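You operate a simulated robot arm through the tools that you are given. There is no shell and no other tool.

The job below is to be done with a simulated robot arm. You get a single attempt, and the scene is never put back.

## Task
Stand the prop in its socket and let the ram down on it.
Fine: Hold the down button till the display says held before you reach in, and stand the ram prop in the prop socket. Then, hands out from under it, run the ram to the top, free the latch and hold the down button till it says held again. Let the ram down on nothing but the seated prop: a jam spoils the punches. Turn the pump key off with a clean dry hand. The oil unit stays charged; the display shows only the pressure on the ram. Drop and pinch nothing.

It is judged by the outcome, as a careful person would: the job done as asked, and still so three seconds after it is handed in. It fails if anything else is knocked over, pushed out of place, dropped, spilled or broken.

## Robot
A 7-joint arm with a two-finger parallel gripper on a trunk, on a base that drives. Base frame: it is fixed to the floor where the robot stands at the start and does not move with it; the origin is under the middle of the robot, x ahead of it, y to its left, z up. Readings come in m, degrees, newtons and seconds.
With the tool pointing down near the work surface it reaches from about 0.36 to 0.76 m from the robot's upright axis, wherever it stands. Its first joint turns from -143.0 to 143.0 degrees. Places, roughly: airing knob [0.9, 0.1, 1]; belt press [-0.6, 1.1, 1.1]; belt press ram [-0.6, 1.1, 2.1]; dwell knob [0.7, 0.1, 1]; ejector lever [1, 0.2, 1]; mode knob [0.7, 0.2, 1]; press display [0.6, 0.3, 1.2]; pressure knob [0.5, 0.1, 1]; prop socket [-0.4, 0.9, 1]; pump key [0.5, 0.2, 1]; ram latch lever [0.4, 0.1, 1]; stroke knob [0.8, 0.2, 1]. Payload 3 kg.
The TCP is the grasp point between the finger pads, 0.03 m short of the fingertips. In the tool frame z runs along the fingers and y along their closing line. Largest opening 0.094 m; finger width 0.028, thickness 0.01; the body of the gripper, 0.05 by 0.096 m, starts 0.055 m behind the TCP.
Orientation is told as [roll, pitch, yaw] about the base's x, y, z axes, in that order, counted from this pose: with the fingers straight down and closing along the base's y, the tool's x points along the base's -x, its y along +y and its z along -z.

## Interface
- The arm moves only by the tool step_arm. Its argument "plan" is one flat list of numbers, 7 for each row, row after row: the shift along the tool's x, y, z in m, then the turn, a rotation vector about the tool's x, y, z in rad, then the finger opening in m, from 0 to 0.094. In form: [x, y, z, rx, ry, rz, jaw, x, y, z, rx, ry, rz, jaw, ...]. A call has 1 to 20 rows; each row shifts and turns the commanded pose from where the row before left it, along the tool's axes as they then stand. Rows are played at 5 a second. More than 0.05 m and 8.6 degrees between two rows, or a gripper value outside its range, and nothing of the call is played. Where a pose cannot be reached the arm comes as near as it can. A force on the tool above 40 N (or 10 N above the force at the start of the call, whichever is more), or a blocked arm, ends the call early, and 0.2 s more pass. The fingers move at their own pace (about 0.045 m/s each) and stop on an object; they squeeze with about 27 N. The grip force told is the motor's: it shows also when the fingers shut on nothing. Time passes only in rows, and 0.2 s behind the last, so rows that do not move let the fingers close. It gives the time, the measured TCP pose, the force on the tool (base axes), the opening and the grip force at its end, in the units of the frame above (readings bear some noise), with the torque about the TCP (base axes, N m) and any sound that the robot's microphone picked up, and new pictures: "pictures" is both (left out), scene, wrist or none.
- Cameras (640 x 400 px; columns grow to the right, rows downward): "scene" is now at [-0.0125, 0.2056, 1.7637]; the picture's right is [0.94, -0.34, -0.00], its down [-0.30, -0.83, -0.47] and it looks along [0.16, 0.44, -0.88] (base axes); focal length 230 px, centre (320, 200). "wrist" rides on the gripper at [0.076, 0.014, -0.103] in the tool frame; the picture's right is [-0.18, 0.98, 0.00], its down [-0.75, -0.14, -0.64] and it looks along [-0.63, -0.12, 0.77] (tool axes); focal length 243 px, centre (320, 200). There is no depth. A picture from a camera that has moved, and an enlarged one, comes with that camera's place and axes in the base frame and with its lens. The place of the scene camera against the robot may be out by one fixed shift of up to 0.012 m in any direction.
- raise_lower(by): slides the trunk up (or, below 0, down) by that many m; the arm and the scene camera ride with it, the base frame stays. It gives what a move gives, with no picture.
- base_move(legs): drives the robot by 1 to 6 legs, each [ahead, left, turn to the left] in m, m and degrees, along the robot's own axes; the way and the turn of a leg run together, so that a leg with both is an arc; at most 1.5 m and 180 degrees a leg. The arm and the cameras ride along, it lands a little off, and it stops where it bumps. It gives what a move gives, and a new picture of the scene camera.
- head_to(pan, tilt): turns the head with the scene camera to pan (to the left, within 143 degrees either way) and tilt (down, from -29 to 69), counted from straight ahead of the robot. It gives what a move gives, and a new picture of the scene camera.
- zoom(camera, box): a new picture of the part [left, top, right, bottom] of that camera's present view, enlarged. It takes no simulated time.
- hand_in(): hands the job in; it is judged then, once.

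Nothing tells you exact positions but the pictures and the camera data. Unless the task says otherwise, let go and move clear before handing in.

The tools are called as name(argument=value, ...) on one line, values as JSON. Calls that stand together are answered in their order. step_arm: Moves the arm, as the interface text tells. Its arguments: {"type":"object","properties":{"plan":{"type":"array","items":{"type":"number"}},"pictures":{"type":"string","enum":["both","scene","wrist","none"]}},"required":["plan"]} The other tools are called the same way: raise_lower (by) slides the trunk up or down; base_move (legs) drives the base; head_to (pan, tilt) turns the head that bears the scene camera; zoom (camera, box) takes an enlarged picture of a part of a camera's view; hand_in () hands the job in.

At the start:

```text
time: 0.0
eef_pos: [0.2037, 0.431, 1.4846]
tcp_rot: [0.1, 0.0, 0.0]
force: [-0.7, 1.0, 0.4]
wrist_torque: [-0.06, 0.01, -0.03]
gripper_width: 0.0941
finger_force: 0.0
trunk travel left (down, up): [-0.225, 0.165]
robot x, y, heading: [0.0005, -0.0017, 0.3]
head pan, tilt: [69.9, 61.7]
```

scene: 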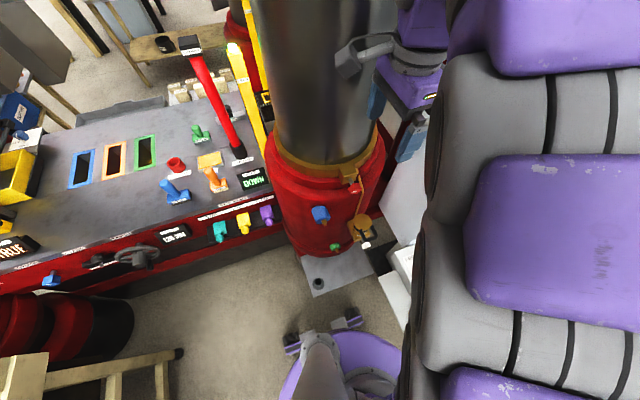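
wrist: 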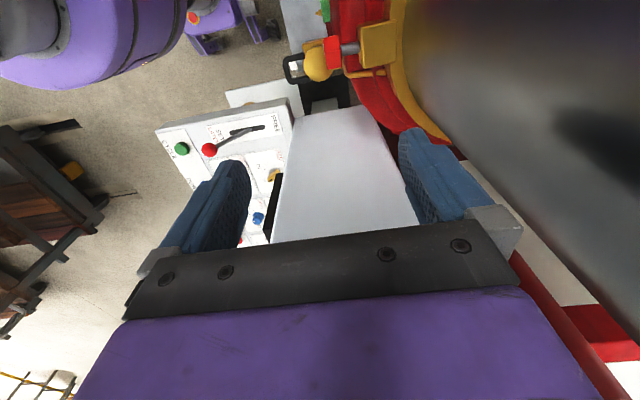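

I see a press with a red base and column, and a bench with colored knobs to the left; a white control panel is to the right of it. I'll look around with the head first, before moving anything.

zoom(camera="scene", box=[0, 0, 420, 300])

zoom(camera="wrist", box=[140, 60, 420, 250])

head_to(pan=20, tilt=45)

```text
1.33 times, centred on (210, 150) of scene
camera zoom: at [-0.0125, 0.2056, 1.7637], right [0.94, -0.34, 0.0], down [-0.3, -0.83, -0.47], along [0.16, 0.44, -0.88], focal length 306 px, centre (467, 267)
```

zoom: 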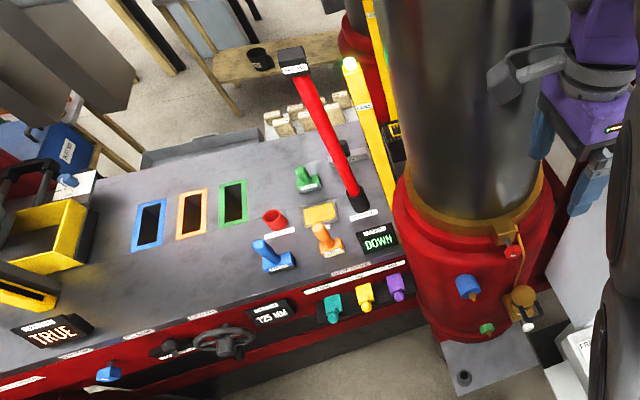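

```text
2.11 times, centred on (280, 155) of wrist
camera zoom: at [0.128, 0.4446, 1.5861], right [0.18, 0.98, 0.0], down [0.75, -0.14, 0.64], along [0.63, -0.12, -0.77], focal length 511 px, centre (404, 295)
```

zoom: 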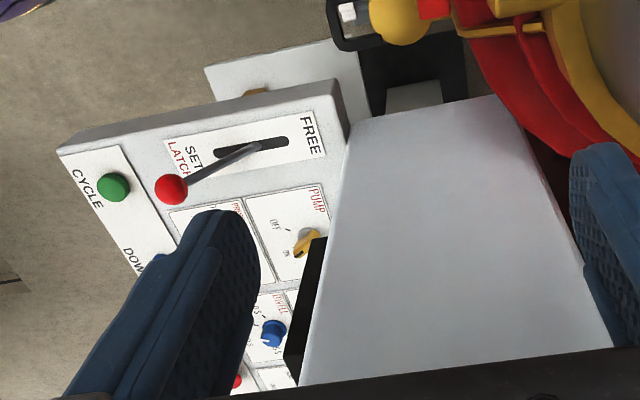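

```text
time: 1.2
eef_pos: [0.2042, 0.4336, 1.4835]
tcp_rot: [0.1, 0.1, 0.0]
force: [0.7, 0.6, 0.9]
wrist_torque: [-0.03, 0.03, 0.0]
gripper_width: 0.0939
finger_force: 0.1
trunk travel left (down, up): [-0.225, 0.165]
robot x, y, heading: [0.0006, -0.0014, -0.3]
head pan, tilt: [20.0, 45.0]
camera scene: at [0.0419, 0.1789, 1.7845], right [0.34, -0.94, 0.0], down [-0.67, -0.24, -0.71], along [0.66, 0.24, -0.71], focal length 230 px, centre (320, 200)
```

scene: 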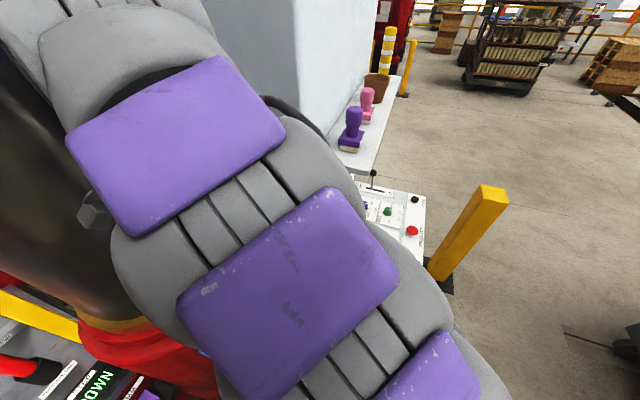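

My arm blocks the view of the control panel. I'll look at other head angles and zoom on the bench.

head_to(pan=90, tilt=40)

zoom(camera="scene", box=[120, 100, 440, 300])

head_to(pan=115, tilt=15)

head_to(pan=115, tilt=55)

zoom(camera="scene", box=[200, 40, 520, 240])

```text
time: 2.6
eef_pos: [0.2036, 0.4321, 1.4845]
tcp_rot: [0.1, -0.1, 0.1]
force: [0.8, 0.5, -0.2]
wrist_torque: [-0.04, -0.03, 0.0]
gripper_width: 0.0942
finger_force: 0.0
trunk travel left (down, up): [-0.225, 0.165]
robot x, y, heading: [0.0, -0.0016, 0.2]
head pan, tilt: [90.0, 40.0]
camera scene: at [-0.0345, 0.2359, 1.7917], right [1.0, 0.0, 0.0], down [0.0, -0.65, -0.76], along [0.0, 0.76, -0.65], focal length 230 px, centre (320, 200)
```

scene: 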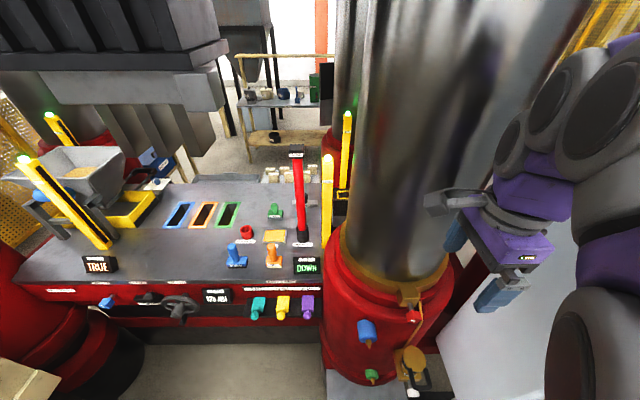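

```text
2.00 times, centred on (280, 200) of scene
camera zoom: at [-0.0345, 0.2359, 1.7917], right [1.0, 0.0, 0.0], down [0.0, -0.65, -0.76], along [0.0, 0.76, -0.65], focal length 459 px, centre (400, 200)
```

zoom: 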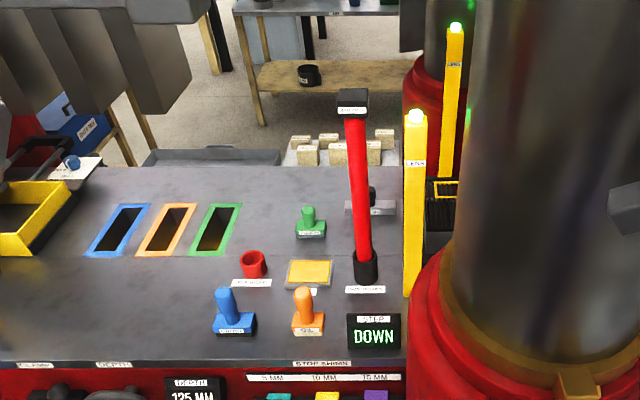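

```text
time: 3.5
eef_pos: [0.2026, 0.4323, 1.4839]
tcp_rot: [-0.1, -0.1, 0.0]
force: [0.0, 0.0, -0.2]
wrist_torque: [0.02, -0.02, -0.02]
gripper_width: 0.094
finger_force: 0.1
trunk travel left (down, up): [-0.225, 0.165]
robot x, y, heading: [0.0023, 0.0005, 0.1]
head pan, tilt: [115.0, 15.0]
camera scene: at [-0.074, 0.2356, 1.8312], right [0.91, 0.42, 0.0], down [0.11, -0.24, -0.97], along [-0.41, 0.87, -0.26], focal length 230 px, centre (320, 200)
```

scene: 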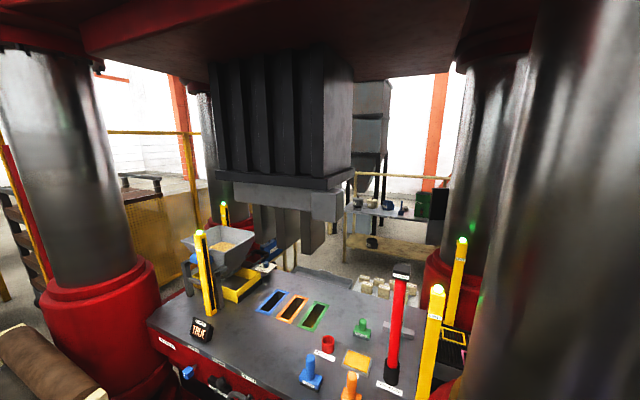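

```text
time: 4.5
eef_pos: [0.204, 0.4334, 1.4846]
tcp_rot: [0.0, 0.0, -0.1]
force: [0.5, 0.2, 0.0]
wrist_torque: [-0.02, 0.0, 0.0]
gripper_width: 0.094
finger_force: 0.0
trunk travel left (down, up): [-0.225, 0.165]
robot x, y, heading: [-0.0016, 0.0018, 0.2]
head pan, tilt: [115.0, 55.0]
camera scene: at [-0.0651, 0.2162, 1.7712], right [0.91, 0.42, 0.0], down [0.35, -0.74, -0.57], along [-0.24, 0.52, -0.82], focal length 230 px, centre (320, 200)
```

scene: 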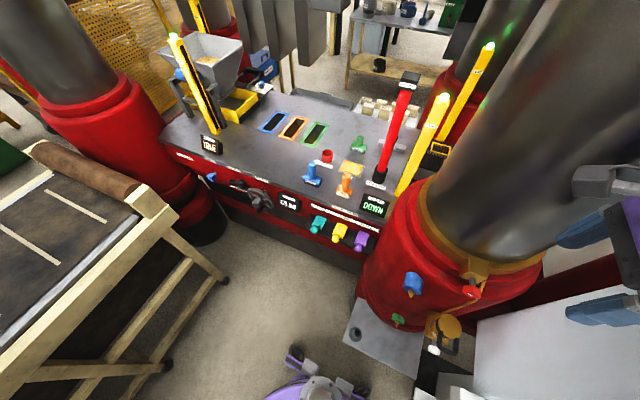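

```text
2.00 times, centred on (360, 140) of scene
camera zoom: at [-0.0651, 0.2162, 1.7712], right [0.91, 0.42, 0.0], down [0.35, -0.74, -0.57], along [-0.24, 0.52, -0.82], focal length 459 px, centre (240, 320)
```

zoom: 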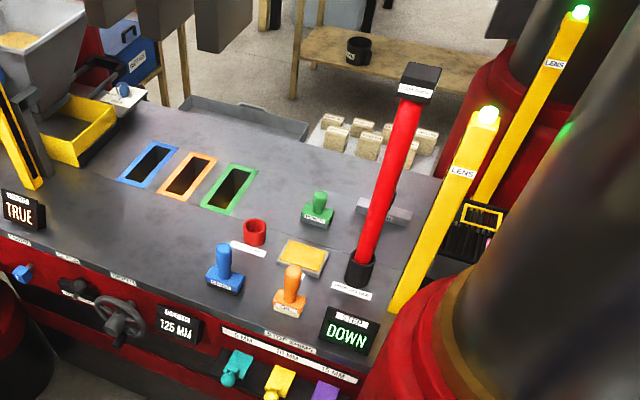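

The red pole with a black base and head looks like the ram prop; the small red cup may be the socket. I zoom in further to read the labels.

zoom(camera="scene", box=[300, 130, 400, 200])

zoom(camera="scene", box=[350, 60, 460, 190])

zoom(camera="scene", box=[380, 250, 480, 360])

zoom(camera="scene", box=[160, 30, 320, 160])

zoom(camera="scene", box=[190, 150, 400, 260])

```text
5.71 times, centred on (350, 165) of scene
camera zoom: at [-0.0651, 0.2162, 1.7712], right [0.91, 0.42, 0.0], down [0.35, -0.74, -0.57], along [-0.24, 0.52, -0.82], focal length 1312 px, centre (149, 400)
```

zoom: 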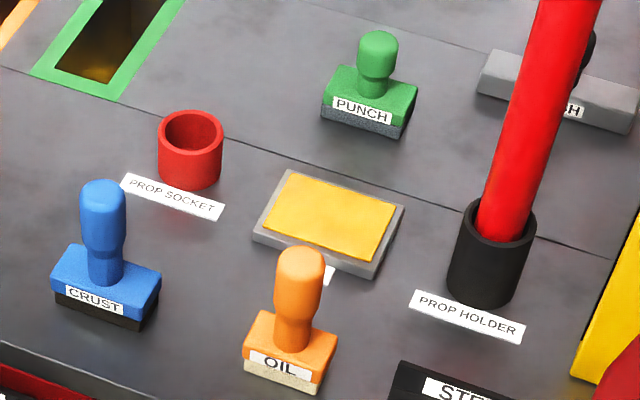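

```text
3.08 times, centred on (405, 125) of scene
camera zoom: at [-0.0651, 0.2162, 1.7712], right [0.91, 0.42, 0.0], down [0.35, -0.74, -0.57], along [-0.24, 0.52, -0.82], focal length 707 px, centre (58, 431)
```

zoom: 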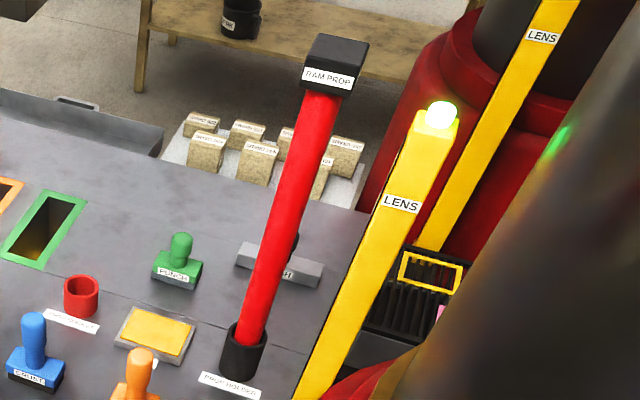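

```text
3.64 times, centred on (430, 305) of scene
camera zoom: at [-0.0651, 0.2162, 1.7712], right [0.91, 0.42, 0.0], down [0.35, -0.74, -0.57], along [-0.24, 0.52, -0.82], focal length 835 px, centre (-80, -182)
```

zoom: 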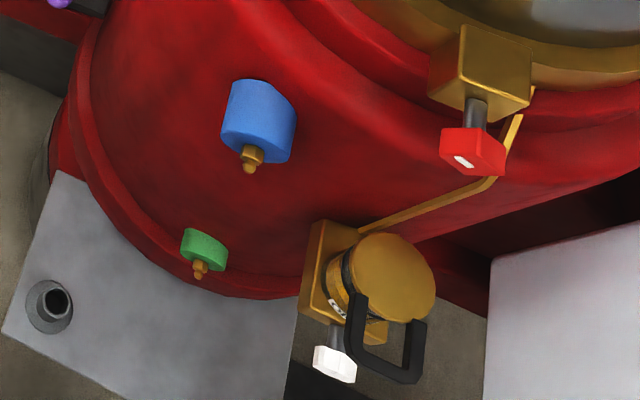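

```text
3.08 times, centred on (240, 95) of scene
camera zoom: at [-0.0651, 0.2162, 1.7712], right [0.91, 0.42, 0.0], down [0.35, -0.74, -0.57], along [-0.24, 0.52, -0.82], focal length 707 px, centre (566, 523)
```

zoom: 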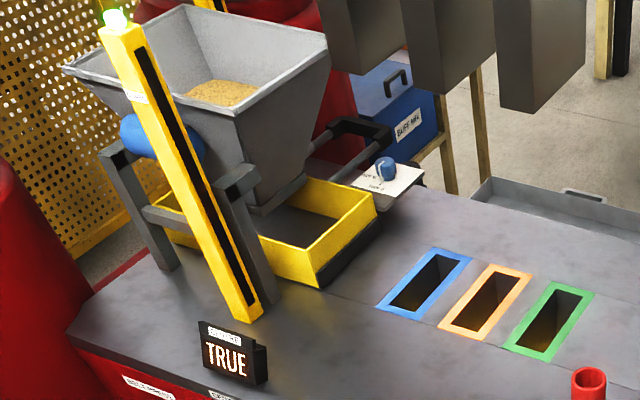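

```text
3.05 times, centred on (295, 205) of scene
camera zoom: at [-0.0651, 0.2162, 1.7712], right [0.91, 0.42, 0.0], down [0.35, -0.74, -0.57], along [-0.24, 0.52, -0.82], focal length 700 px, centre (396, 185)
```

zoom: 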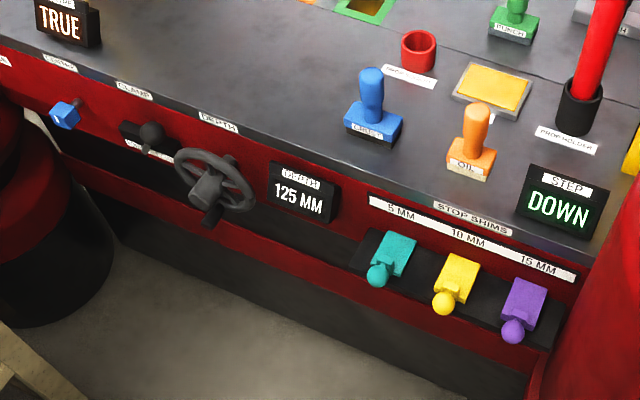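

The RAM PROP stands in the PROP HOLDER, and the PROP SOCKET is the red cup to its left. Next I look for the control panel, ahead of the robot, which the arm blocks in part.

head_to(pan=0, tilt=60)

head_to(pan=-40, tilt=45)

head_to(pan=143, tilt=20)

head_to(pan=105, tilt=-20)

```text
time: 6.5
eef_pos: [0.2041, 0.432, 1.4818]
tcp_rot: [0.1, -0.1, 0.1]
force: [-0.3, 0.1, -0.1]
wrist_torque: [0.02, 0.01, 0.02]
gripper_width: 0.0942
finger_force: 0.0
trunk travel left (down, up): [-0.225, 0.165]
robot x, y, heading: [-0.0026, -0.0039, -0.0]
head pan, tilt: [0.0, 60.0]
camera scene: at [0.0321, 0.1507, 1.7652], right [0.0, -1.0, 0.0], down [-0.87, 0.0, -0.5], along [0.5, 0.0, -0.87], focal length 230 px, centre (320, 200)
```

scene: 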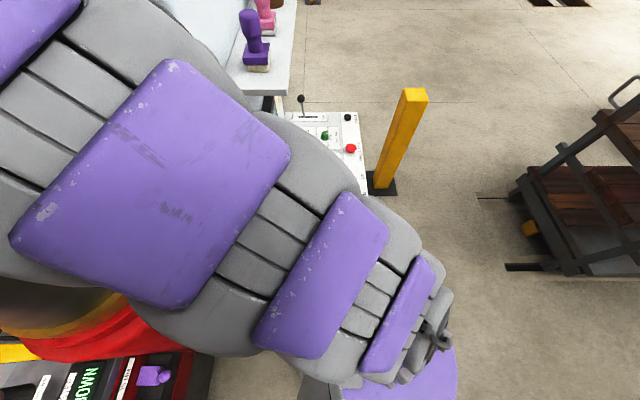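

```text
time: 7.6
eef_pos: [0.2033, 0.4319, 1.4843]
tcp_rot: [0.1, 0.0, 0.0]
force: [-0.5, 0.0, -0.1]
wrist_torque: [0.0, 0.0, -0.04]
gripper_width: 0.0941
finger_force: 0.0
trunk travel left (down, up): [-0.225, 0.165]
robot x, y, heading: [-0.001, 0.003, 0.2]
head pan, tilt: [-40.0, 45.0]
camera scene: at [0.0278, 0.0984, 1.7848], right [-0.64, -0.77, 0.0], down [-0.54, 0.45, -0.71], along [0.54, -0.46, -0.71], focal length 230 px, centre (320, 200)
```

scene: 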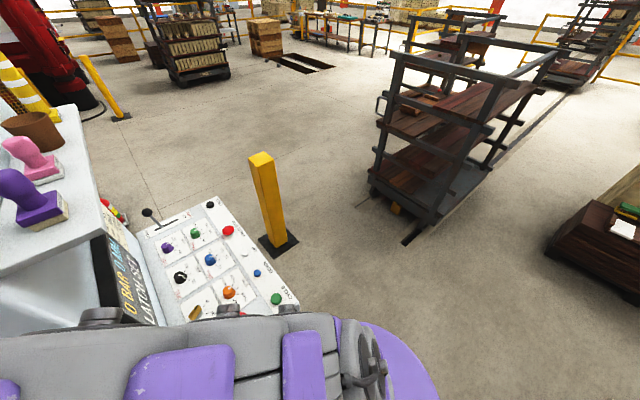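

```text
time: 10.3
eef_pos: [0.2046, 0.4319, 1.483]
tcp_rot: [0.0, 0.0, 0.0]
force: [0.1, 0.7, 0.1]
wrist_torque: [0.0, 0.0, -0.04]
gripper_width: 0.094
finger_force: 0.1
trunk travel left (down, up): [-0.225, 0.165]
robot x, y, heading: [0.0018, 0.0003, 0.3]
head pan, tilt: [143.0, 20.0]
camera scene: at [-0.109, 0.207, 1.8232], right [0.6, 0.8, 0.0], down [0.27, -0.21, -0.94], along [-0.75, 0.56, -0.34], focal length 230 px, centre (320, 200)
```

scene: 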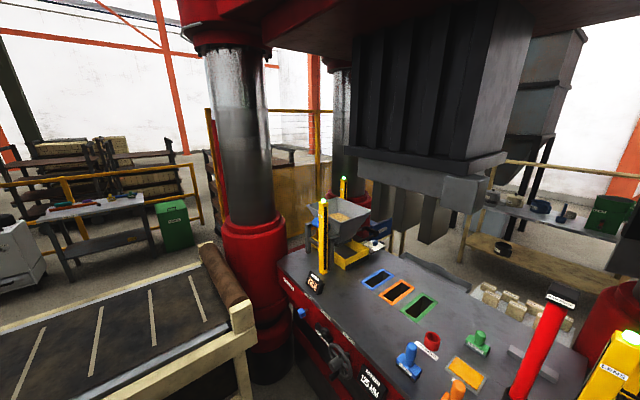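

```text
time: 11.4
eef_pos: [0.2039, 0.4334, 1.4833]
tcp_rot: [0.0, 0.0, 0.0]
force: [-1.1, 0.5, 0.1]
wrist_torque: [0.01, -0.02, 0.02]
gripper_width: 0.094
finger_force: 0.1
trunk travel left (down, up): [-0.225, 0.165]
robot x, y, heading: [0.0011, -0.0004, -0.2]
head pan, tilt: [105.0, -20.0]
camera scene: at [-0.0543, 0.2245, 1.8847], right [0.97, 0.26, 0.0], down [-0.09, 0.33, -0.94], along [-0.24, 0.91, 0.34], focal length 230 px, centre (320, 200)
```

scene: 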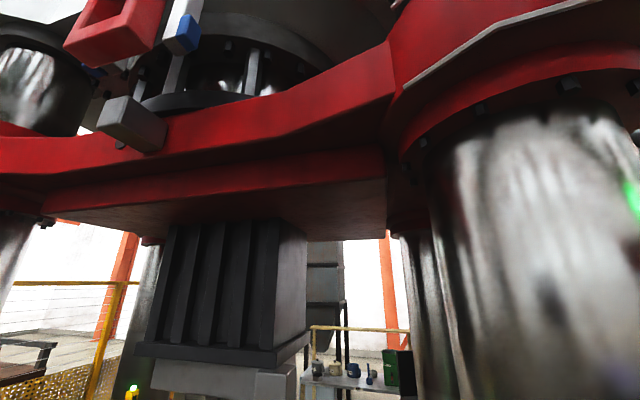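

The panel ahead of me has a display reading something like "0 BAR … LATCH SET". I'll pull the gripper (high up, well clear) toward the robot's front so the wrist camera sees the panel and the arm frees the head's view.

step_arm(plan=[-0.01, -0.03, 0, 0, 0, 0, 0.094, -0.01, -0.03, 0, 0, 0, 0, 0.094, -0.01, -0.03, 0, 0, 0, 0, 0.094, -0.01, -0.03, 0, 0, 0, 0, 0.094, -0.01, -0.03, 0, 0, 0, 0, 0.094, -0.01, -0.03, 0, 0, 0, 0, 0.094, 0, 0, 0, 0, 0, 0, 0.094])

head_to(pan=-20, tilt=50)

```text
time: 13.0
eef_pos: [0.2647, 0.2521, 1.4839]
tcp_rot: [0.0, 0.0, 0.0]
force: [0.3, -0.4, 0.5]
wrist_torque: [-0.01, 0.03, -0.03]
gripper_width: 0.0939
finger_force: 0.0
trunk travel left (down, up): [-0.225, 0.165]
robot x, y, heading: [0.0009, -0.0043, -0.3]
head pan, tilt: [105.0, -20.0]
camera scene: at [-0.0543, 0.2211, 1.8851], right [0.97, 0.26, 0.0], down [-0.09, 0.33, -0.94], along [-0.24, 0.91, 0.34], focal length 230 px, centre (320, 200)
camera wrist: at [0.1897, 0.266, 1.5859], right [0.18, 0.98, 0.0], down [0.75, -0.14, 0.64], along [0.63, -0.12, -0.77], focal length 243 px, centre (320, 200)
```

scene: 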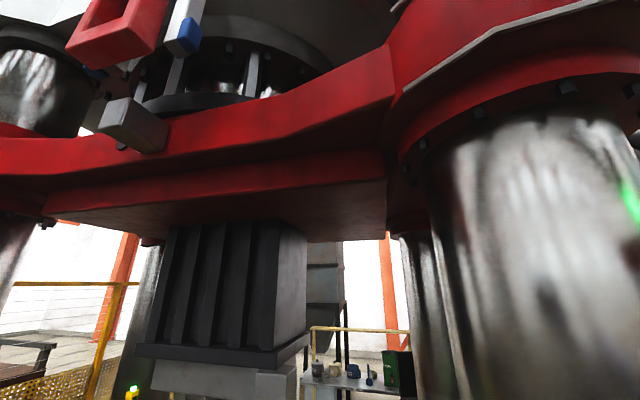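
wrist: 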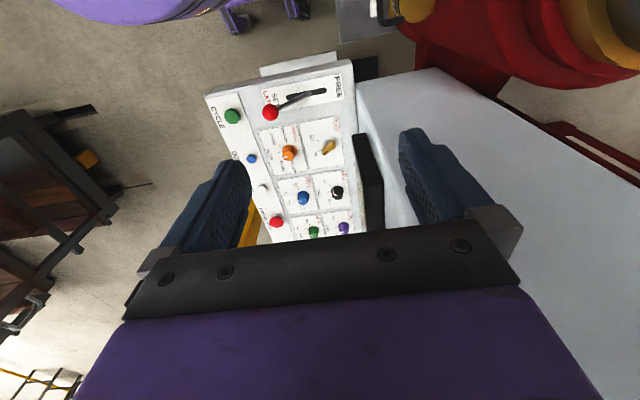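

```text
time: 15.0
eef_pos: [0.2651, 0.2532, 1.4839]
tcp_rot: [0.1, 0.0, 0.0]
force: [0.5, -0.4, -0.7]
wrist_torque: [0.02, 0.04, 0.02]
gripper_width: 0.094
finger_force: 0.0
trunk travel left (down, up): [-0.225, 0.165]
robot x, y, heading: [0.0014, -0.0011, -0.1]
head pan, tilt: [-20.0, 50.0]
camera scene: at [0.0378, 0.1222, 1.778], right [-0.34, -0.94, 0.0], down [-0.72, 0.26, -0.64], along [0.6, -0.22, -0.77], focal length 230 px, centre (320, 200)
```

scene: 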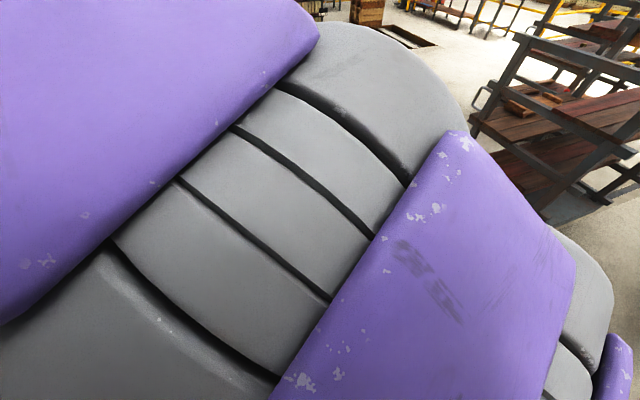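

The wrist camera sees the panel well. I zoom on it to read the labels.

zoom(camera="wrist", box=[200, 60, 360, 160])

zoom(camera="wrist", box=[220, 130, 380, 240])

```text
4.00 times, centred on (280, 110) of wrist
camera zoom: at [0.1896, 0.2663, 1.5858], right [0.18, 0.98, 0.0], down [0.75, -0.14, 0.64], along [0.63, -0.12, -0.77], focal length 970 px, centre (480, 560)
```

zoom: 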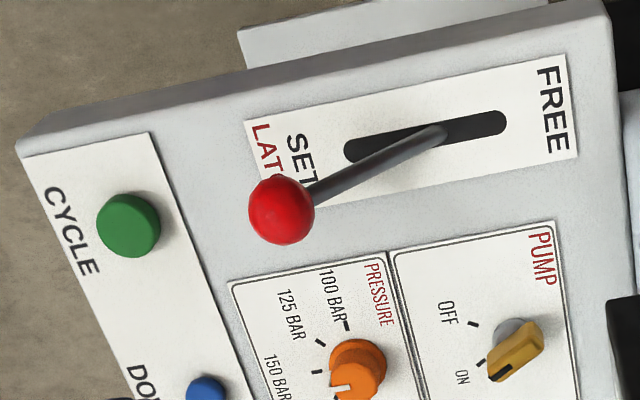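

```text
3.64 times, centred on (300, 185) of wrist
camera zoom: at [0.1896, 0.2663, 1.5858], right [0.18, 0.98, 0.0], down [0.75, -0.14, 0.64], along [0.63, -0.12, -0.77], focal length 882 px, centre (393, 254)
```

zoom: 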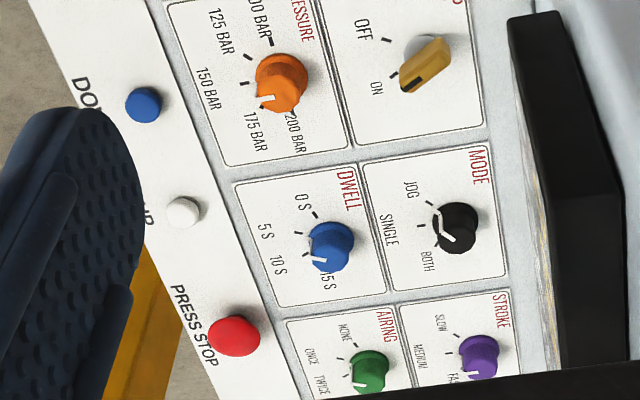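

The panel shows the RAM LATCH lever (SET/FREE), PUMP key ON, and a row of CYCLE, DOWN (blue), a white button and PRESS STOP. I shift the gripper to y≈0.1 to see the rest and the display.

step_arm(plan=[-0.01, -0.03, 0, 0, 0, 0, 0.094, -0.01, -0.03, 0, 0, 0, 0, 0.094, -0.01, -0.03, 0, 0, 0, 0, 0.094, -0.01, -0.03, 0, 0, 0, 0, 0.094, -0.01, -0.03, 0, 0, 0, 0, 0.094, 0, 0, 0, 0, 0, 0, 0.094], pictures="wrist")

zoom(camera="wrist", box=[220, 50, 420, 240])

head_to(pan=30, tilt=50)

```text
time: 16.4
eef_pos: [0.3149, 0.1018, 1.4828]
tcp_rot: [0.1, -0.1, -0.1]
force: [-1.1, 0.2, 0.5]
wrist_torque: [-0.01, -0.02, 0.01]
gripper_width: 0.0941
finger_force: 0.0
trunk travel left (down, up): [-0.225, 0.165]
robot x, y, heading: [0.0004, -0.0022, -0.2]
head pan, tilt: [-20.0, 50.0]
camera wrist: at [0.2386, 0.1159, 1.5847], right [0.18, 0.98, 0.0], down [0.75, -0.14, 0.64], along [0.63, -0.12, -0.77], focal length 243 px, centre (320, 200)
```

wrist: 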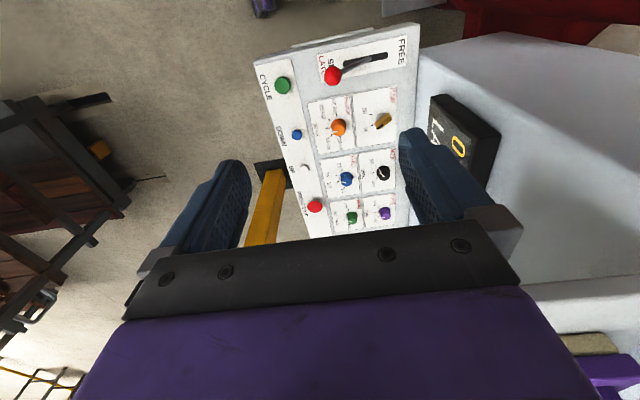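

```text
2.11 times, centred on (320, 145) of wrist
camera zoom: at [0.2386, 0.1159, 1.5847], right [0.18, 0.98, 0.0], down [0.75, -0.14, 0.64], along [0.63, -0.12, -0.77], focal length 511 px, centre (320, 316)
```

zoom: 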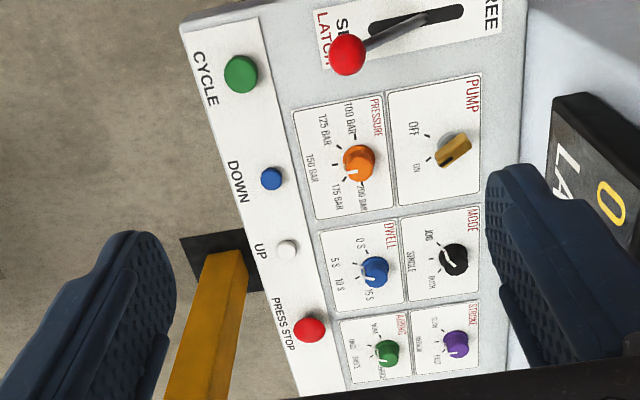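

```text
time: 17.6
eef_pos: [0.3136, 0.1028, 1.4819]
tcp_rot: [0.0, -0.1, 0.0]
force: [0.6, 0.5, 0.6]
wrist_torque: [0.03, 0.0, 0.0]
gripper_width: 0.0937
finger_force: 0.1
trunk travel left (down, up): [-0.225, 0.165]
robot x, y, heading: [-0.0017, -0.005, 0.0]
head pan, tilt: [30.0, 50.0]
camera scene: at [0.0323, 0.1859, 1.7779], right [0.5, -0.87, 0.0], down [-0.66, -0.38, -0.64], along [0.56, 0.32, -0.77], focal length 230 px, centre (320, 200)
```

scene: 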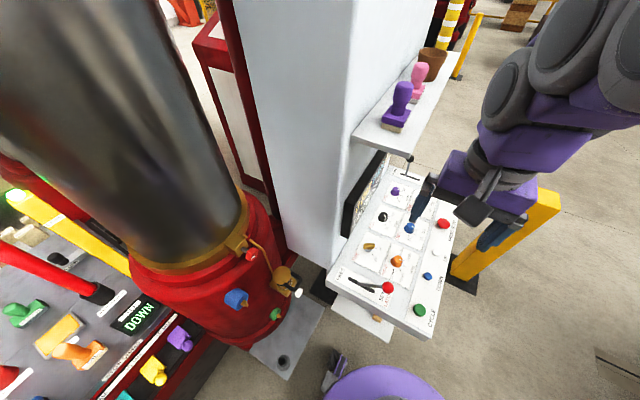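

Now the head sees the full panel: DOWN (blue), UP (white), CYCLE (green), PRESS STOP (red), latch lever with a red ball, pump key (yellow). I zoom for measurements.

zoom(camera="scene", box=[320, 140, 480, 350])

zoom(camera="scene", box=[330, 220, 450, 330])

head_to(pan=-30, tilt=35)

head_to(pan=10, tilt=50)

```text
1.90 times, centred on (400, 245) of scene
camera zoom: at [0.0323, 0.1859, 1.7779], right [0.5, -0.87, 0.0], down [-0.66, -0.38, -0.64], along [0.56, 0.32, -0.77], focal length 438 px, centre (168, 114)
```

zoom: 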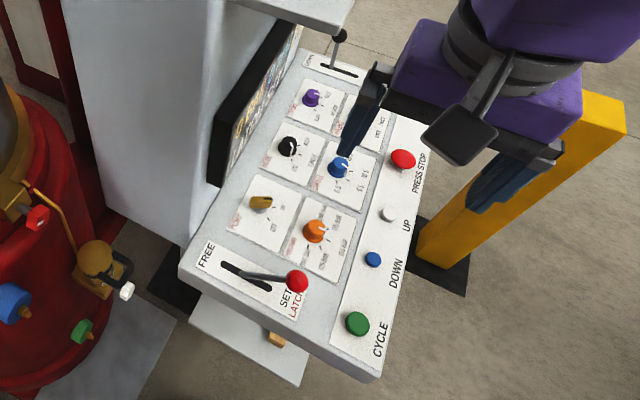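

```text
3.64 times, centred on (390, 275) of scene
camera zoom: at [0.0323, 0.1859, 1.7779], right [0.5, -0.87, 0.0], down [-0.66, -0.38, -0.64], along [0.56, 0.32, -0.77], focal length 835 px, centre (66, -73)
```

zoom: 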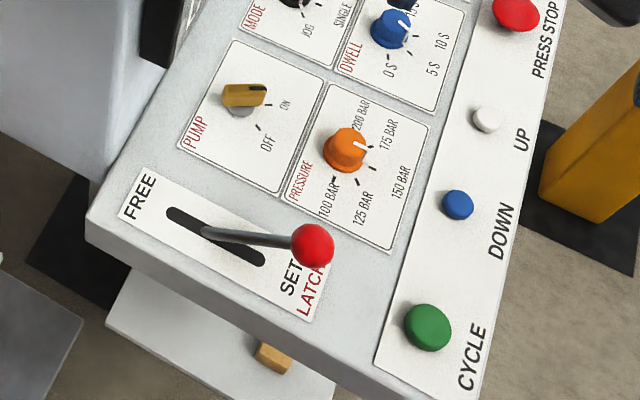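

```text
time: 18.9
eef_pos: [0.3129, 0.1027, 1.4828]
tcp_rot: [0.2, 0.0, 0.0]
force: [0.8, 0.3, 0.2]
wrist_torque: [0.01, -0.02, -0.01]
gripper_width: 0.0937
finger_force: 0.0
trunk travel left (down, up): [-0.225, 0.165]
robot x, y, heading: [-0.0022, -0.0, -0.2]
head pan, tilt: [-30.0, 35.0]
camera scene: at [0.0419, 0.1032, 1.7998], right [-0.5, -0.87, 0.0], down [-0.5, 0.29, -0.82], along [0.71, -0.41, -0.57], focal length 230 px, centre (320, 200)
```

scene: 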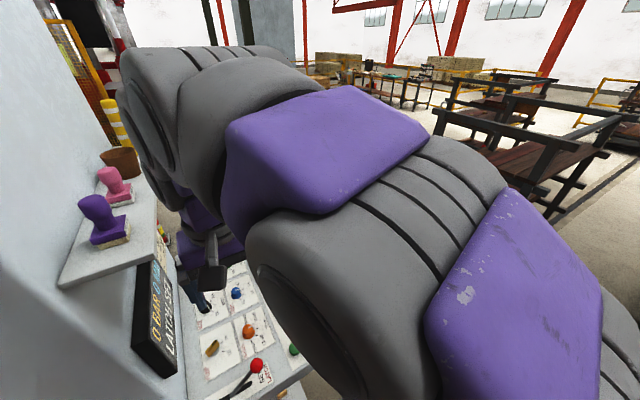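

```text
time: 20.0
eef_pos: [0.3133, 0.1025, 1.4814]
tcp_rot: [0.0, 0.1, 0.0]
force: [-0.9, 0.6, -0.5]
wrist_torque: [0.03, 0.0, -0.02]
gripper_width: 0.0942
finger_force: 0.1
trunk travel left (down, up): [-0.225, 0.165]
robot x, y, heading: [-0.0041, -0.0046, -0.4]
head pan, tilt: [10.0, 50.0]
camera scene: at [0.0414, 0.1605, 1.778], right [0.17, -0.98, 0.0], down [-0.75, -0.13, -0.64], along [0.63, 0.11, -0.77], focal length 230 px, centre (320, 200)
```

scene: 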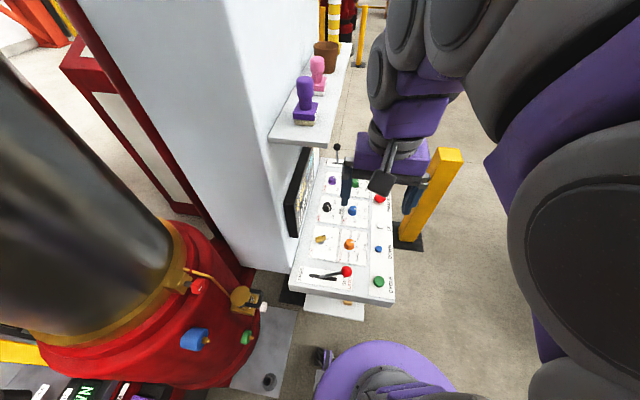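

The display faces -y and can be read from head pan -30. I'll lower the gripper straight down in free space before the panel to triangulate the buttons better.

step_arm(plan=[0, -0.01, 0.04, 0, 0, 0, 0.094, 0, -0.01, 0.04, 0, 0, 0, 0.094, 0, -0.01, 0.04, 0, 0, 0, 0.094, 0, -0.01, 0.04, 0, 0, 0, 0.094, 0, 0, 0, 0, 0, 0, 0.094], pictures="wrist")

zoom(camera="wrist", box=[180, 30, 480, 230])

head_to(pan=-30, tilt=45)

zoom(camera="scene", box=[100, 150, 320, 400])

```text
time: 21.2
eef_pos: [0.3139, 0.0611, 1.322]
tcp_rot: [0.1, 0.1, 0.0]
force: [-0.8, 0.0, 0.3]
wrist_torque: [0.01, 0.01, -0.01]
gripper_width: 0.094
finger_force: 0.0
trunk travel left (down, up): [-0.225, 0.165]
robot x, y, heading: [-0.0015, -0.003, 0.1]
head pan, tilt: [10.0, 50.0]
camera wrist: at [0.2385, 0.0753, 1.4238], right [0.18, 0.98, 0.0], down [0.75, -0.14, 0.64], along [0.63, -0.12, -0.77], focal length 243 px, centre (320, 200)
```

wrist: 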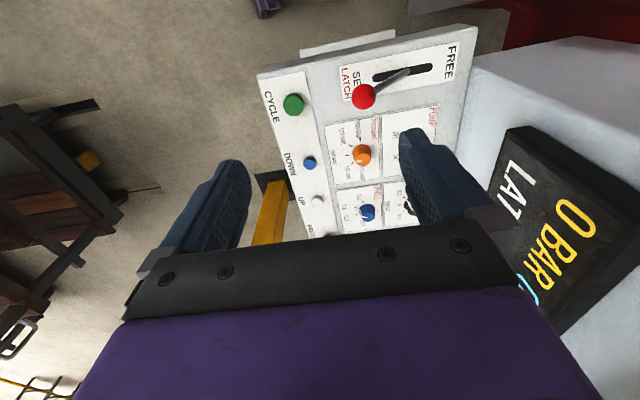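

```text
2.00 times, centred on (330, 130) of wrist
camera zoom: at [0.2385, 0.0753, 1.4238], right [0.18, 0.98, 0.0], down [0.75, -0.14, 0.64], along [0.63, -0.12, -0.77], focal length 485 px, centre (300, 340)
```

zoom: 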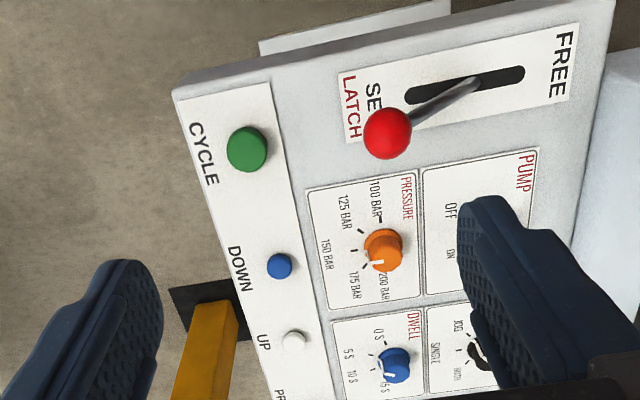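

```text
time: 22.2
eef_pos: [0.315, 0.0612, 1.3215]
tcp_rot: [0.1, 0.1, 0.1]
force: [0.3, -0.4, 0.6]
wrist_torque: [-0.03, 0.01, 0.0]
gripper_width: 0.0944
finger_force: 0.1
trunk travel left (down, up): [-0.225, 0.165]
robot x, y, heading: [0.0044, -0.0036, 0.1]
head pan, tilt: [-30.0, 45.0]
camera scene: at [0.0361, 0.1063, 1.785], right [-0.5, -0.87, 0.0], down [-0.61, 0.35, -0.71], along [0.61, -0.35, -0.71], focal length 230 px, centre (320, 200)
```

scene: 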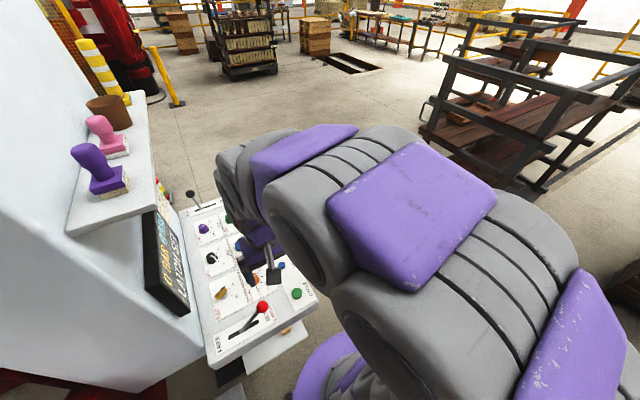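

```text
1.60 times, centred on (210, 275) of scene
camera zoom: at [0.0361, 0.1063, 1.785], right [-0.5, -0.87, 0.0], down [-0.61, 0.35, -0.71], along [0.61, -0.35, -0.71], focal length 368 px, centre (496, 80)
```

zoom: 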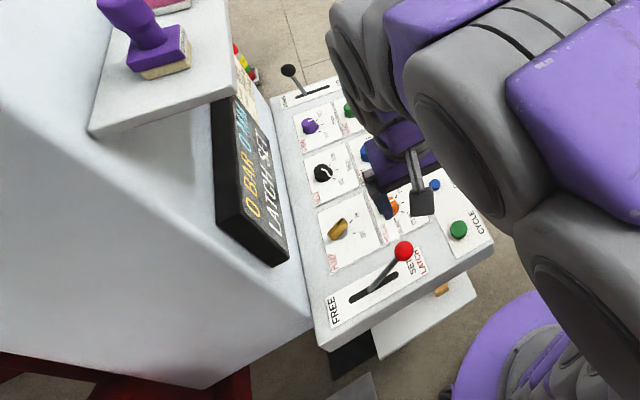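

The display reads "0 BAR 0 MM LATCH SET". I estimate DOWN at (0.511, 0.00, 0.955), UP at (0.627, -0.008, 0.95), latch ball (0.37, 0.119, 1.025), pump key (0.50, 0.23, 0.985). I close the fingers and move above DOWN.

step_arm(plan=[-0.035, -0.01, 0.02, 0, 0, 0, 0.0, -0.035, -0.01, 0.02, 0, 0, 0, 0.0, -0.035, -0.01, 0.03, 0, 0, 0, 0.0, -0.035, -0.01, 0.03, 0, 0, 0, 0.0, -0.035, -0.01, 0.04, 0, 0, 0, 0.0, -0.022, -0.012, 0.04, 0, 0, 0, 0.0, 0, 0, 0.04, 0, 0, 0, 0, 0, 0, 0.02, 0, 0, 0, 0, 0, 0, 0, 0, 0, 0, 0], pictures="both")

zoom(camera="wrist", box=[200, 40, 440, 260])

zoom(camera="scene", box=[100, 150, 320, 400])

```text
refused: row 5 steps farther than a row can; nothing moved
```

```text
1.82 times, centred on (320, 150) of wrist
camera zoom: at [0.2387, 0.0755, 1.424], right [0.18, 0.98, 0.0], down [0.75, -0.14, 0.64], along [0.63, -0.12, -0.77], focal length 441 px, centre (320, 291)
```

zoom: 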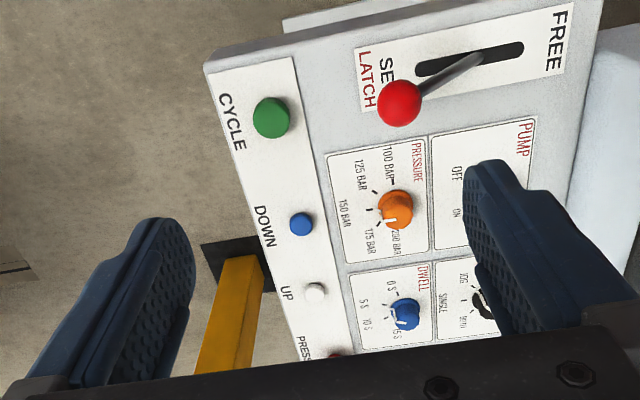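

```text
1.60 times, centred on (210, 275) of scene
camera zoom: at [0.0361, 0.1063, 1.785], right [-0.5, -0.87, 0.0], down [-0.61, 0.35, -0.71], along [0.61, -0.35, -0.71], focal length 368 px, centre (496, 80)
```

zoom: 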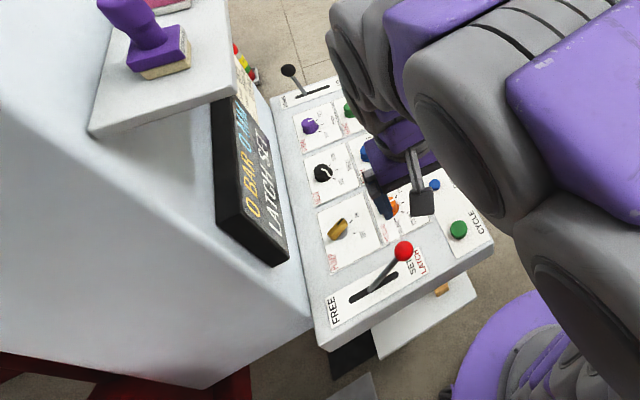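

One row was a little too long; I split the move into smaller steps toward a hover above DOWN.

step_arm(plan=[-0.03, -0.01, 0.01, 0, 0, 0, 0.0, -0.03, -0.01, 0.02, 0, 0, 0, 0.0, -0.03, -0.01, 0.02, 0, 0, 0, 0.0, -0.03, -0.01, 0.02, 0, 0, 0, 0.0, -0.03, -0.01, 0.03, 0, 0, 0, 0.0, -0.025, -0.012, 0.03, 0, 0, 0, 0.0, -0.022, 0, 0.03, 0, 0, 0, 0, 0, 0, 0.04, 0, 0, 0, 0, 0, 0, 0.04, 0, 0, 0, 0, 0, 0, 0, 0, 0, 0, 0], pictures="both")

zoom(camera="wrist", box=[200, 40, 440, 260])

zoom(camera="scene", box=[100, 150, 320, 400])

```text
time: 24.4
eef_pos: [0.5097, 0.0009, 1.0804]
tcp_rot: [0.1, 0.0, 0.1]
force: [0.7, -0.4, 0.0]
wrist_torque: [0.01, 0.0, -0.02]
gripper_width: 0.0
finger_force: 26.9
trunk travel left (down, up): [-0.225, 0.165]
robot x, y, heading: [0.0038, -0.0002, 0.1]
head pan, tilt: [-30.0, 45.0]
camera scene: at [0.0376, 0.1058, 1.785], right [-0.5, -0.87, 0.0], down [-0.61, 0.35, -0.71], along [0.61, -0.35, -0.71], focal length 230 px, centre (320, 200)
camera wrist: at [0.4332, 0.016, 1.1819], right [0.18, 0.98, 0.0], down [0.75, -0.14, 0.64], along [0.63, -0.12, -0.77], focal length 243 px, centre (320, 200)
```

scene: 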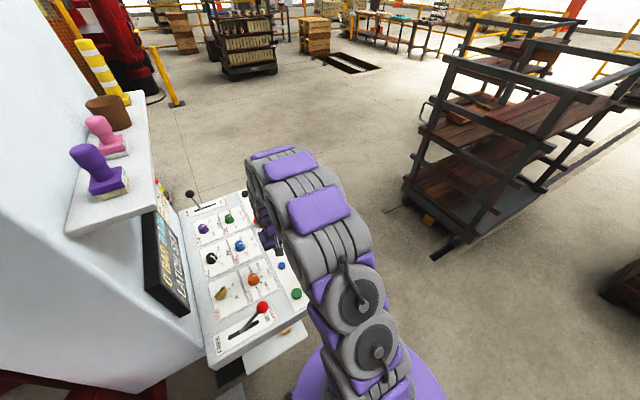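
wrist: 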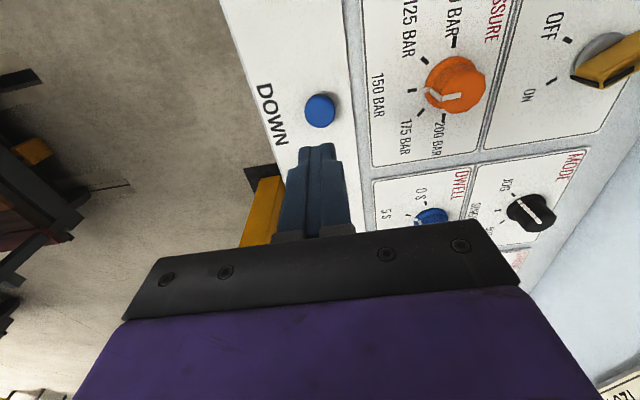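

```text
1.82 times, centred on (320, 150) of wrist
camera zoom: at [0.4332, 0.016, 1.1819], right [0.18, 0.98, 0.0], down [0.75, -0.14, 0.64], along [0.63, -0.12, -0.77], focal length 441 px, centre (320, 291)
```

zoom: 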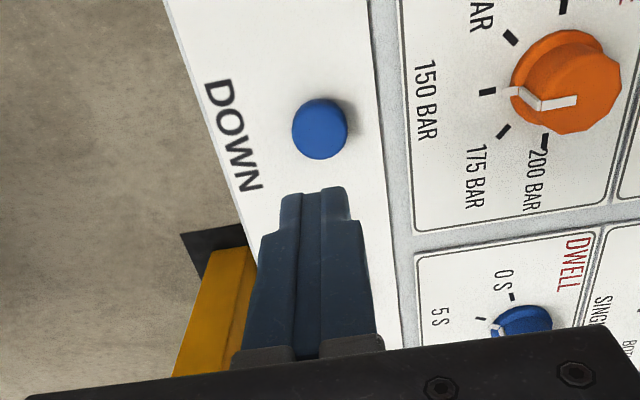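

```text
1.60 times, centred on (210, 275) of scene
camera zoom: at [0.0376, 0.1058, 1.785], right [-0.5, -0.87, 0.0], down [-0.61, 0.35, -0.71], along [0.61, -0.35, -0.71], focal length 368 px, centre (496, 80)
```

zoom: 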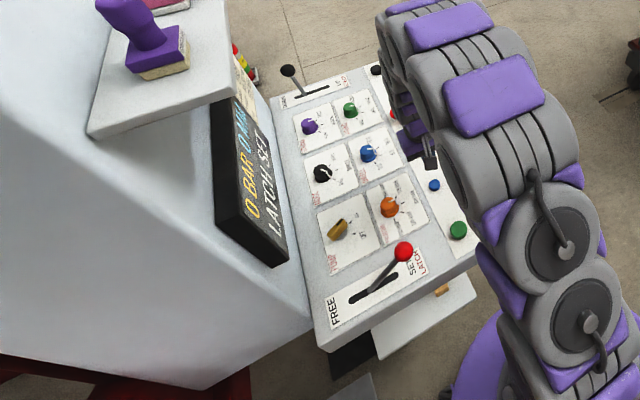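

The fingertips sit directly above DOWN and the display stays visible. I descend slowly to make contact and press.

step_arm(plan=[0, 0, 0.03, 0, 0, 0, 0.0, 0, 0, 0.03, 0, 0, 0, 0.0, 0, 0, 0.015, 0, 0, 0, 0.0, 0, 0, 0.005, 0, 0, 0, 0.0, 0, 0, 0.005, 0, 0, 0, 0.0, 0, 0, 0.0, 0, 0, 0, 0.0], pictures="both")

zoom(camera="scene", box=[130, 210, 290, 330])

```text
time: 25.8
eef_pos: [0.5091, 0.0001, 0.9963]
tcp_rot: [0.0, 0.1, 0.0]
force: [-0.5, 0.6, 0.6]
wrist_torque: [-0.04, -0.01, 0.0]
gripper_width: 0.0002
finger_force: 27.2
trunk travel left (down, up): [-0.225, 0.165]
robot x, y, heading: [0.0004, 0.0006, -0.1]
head pan, tilt: [-30.0, 45.0]
camera scene: at [0.0387, 0.1059, 1.7849], right [-0.5, -0.87, 0.0], down [-0.61, 0.35, -0.71], along [0.61, -0.35, -0.71], focal length 230 px, centre (320, 200)
camera wrist: at [0.4348, 0.0148, 1.0989], right [0.18, 0.98, 0.0], down [0.75, -0.14, 0.64], along [0.63, -0.12, -0.77], focal length 243 px, centre (320, 200)
```

scene: 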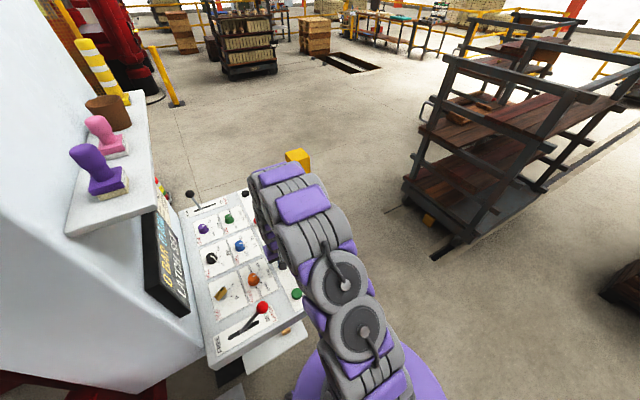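
wrist: 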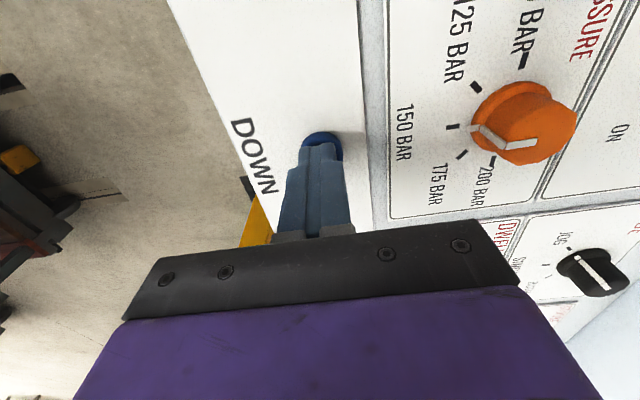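

```text
3.33 times, centred on (210, 270) of scene
camera zoom: at [0.0387, 0.1059, 1.7849], right [-0.5, -0.87, 0.0], down [-0.61, 0.35, -0.71], along [0.61, -0.35, -0.71], focal length 766 px, centre (687, -33)
```

zoom: 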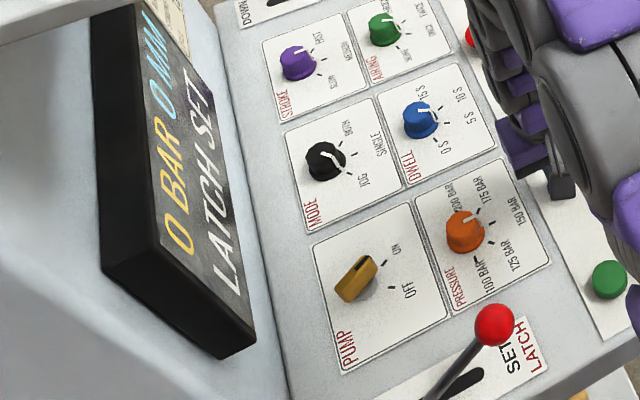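

The tips are just over the button. I press on in small steps.

step_arm(plan=[0, 0, 0.003, 0, 0, 0, 0.0, 0, 0, 0.003, 0, 0, 0, 0.0, 0, 0, 0.003, 0, 0, 0, 0.0, 0, 0, 0.0, 0, 0, 0, 0.0], pictures="wrist")

zoom(camera="scene", box=[130, 180, 290, 330])

```text
time: 26.8
eef_pos: [0.5098, 0.0003, 0.9902]
tcp_rot: [0.2, -0.1, 0.0]
force: [2.6, -0.2, 23.4]
wrist_torque: [0.01, -0.06, 0.02]
gripper_width: 0.0
finger_force: 27.4
trunk travel left (down, up): [-0.225, 0.165]
robot x, y, heading: [0.0009, -0.001, -0.3]
head pan, tilt: [-30.0, 45.0]
heard: click
camera wrist: at [0.4345, 0.0146, 1.0915], right [0.18, 0.98, 0.0], down [0.75, -0.14, 0.64], along [0.63, -0.12, -0.77], focal length 243 px, centre (320, 200)
```

wrist: 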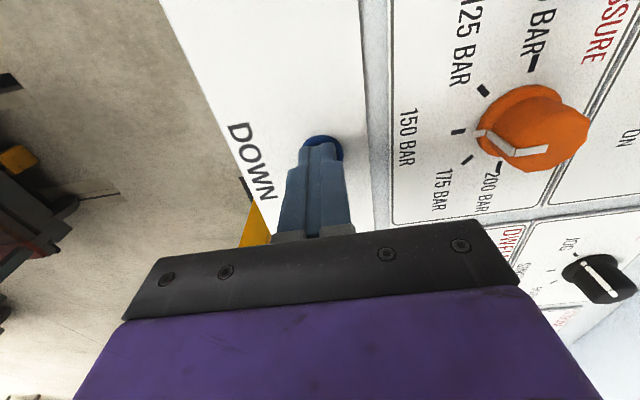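

```text
2.67 times, centred on (210, 255) of scene
camera zoom: at [0.0358, 0.1055, 1.7853], right [-0.5, -0.87, 0.0], down [-0.61, 0.35, -0.71], along [0.61, -0.35, -0.71], focal length 612 px, centre (613, 53)
```

zoom: 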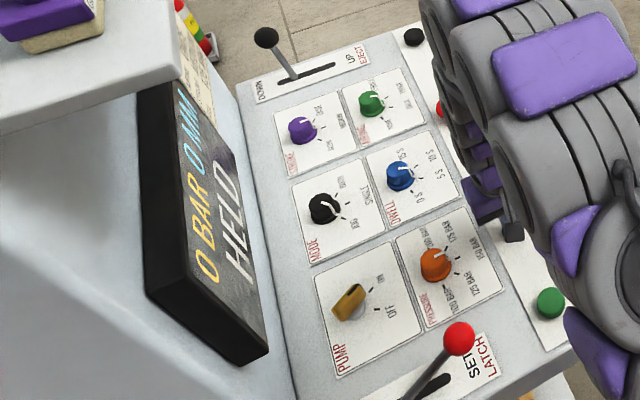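

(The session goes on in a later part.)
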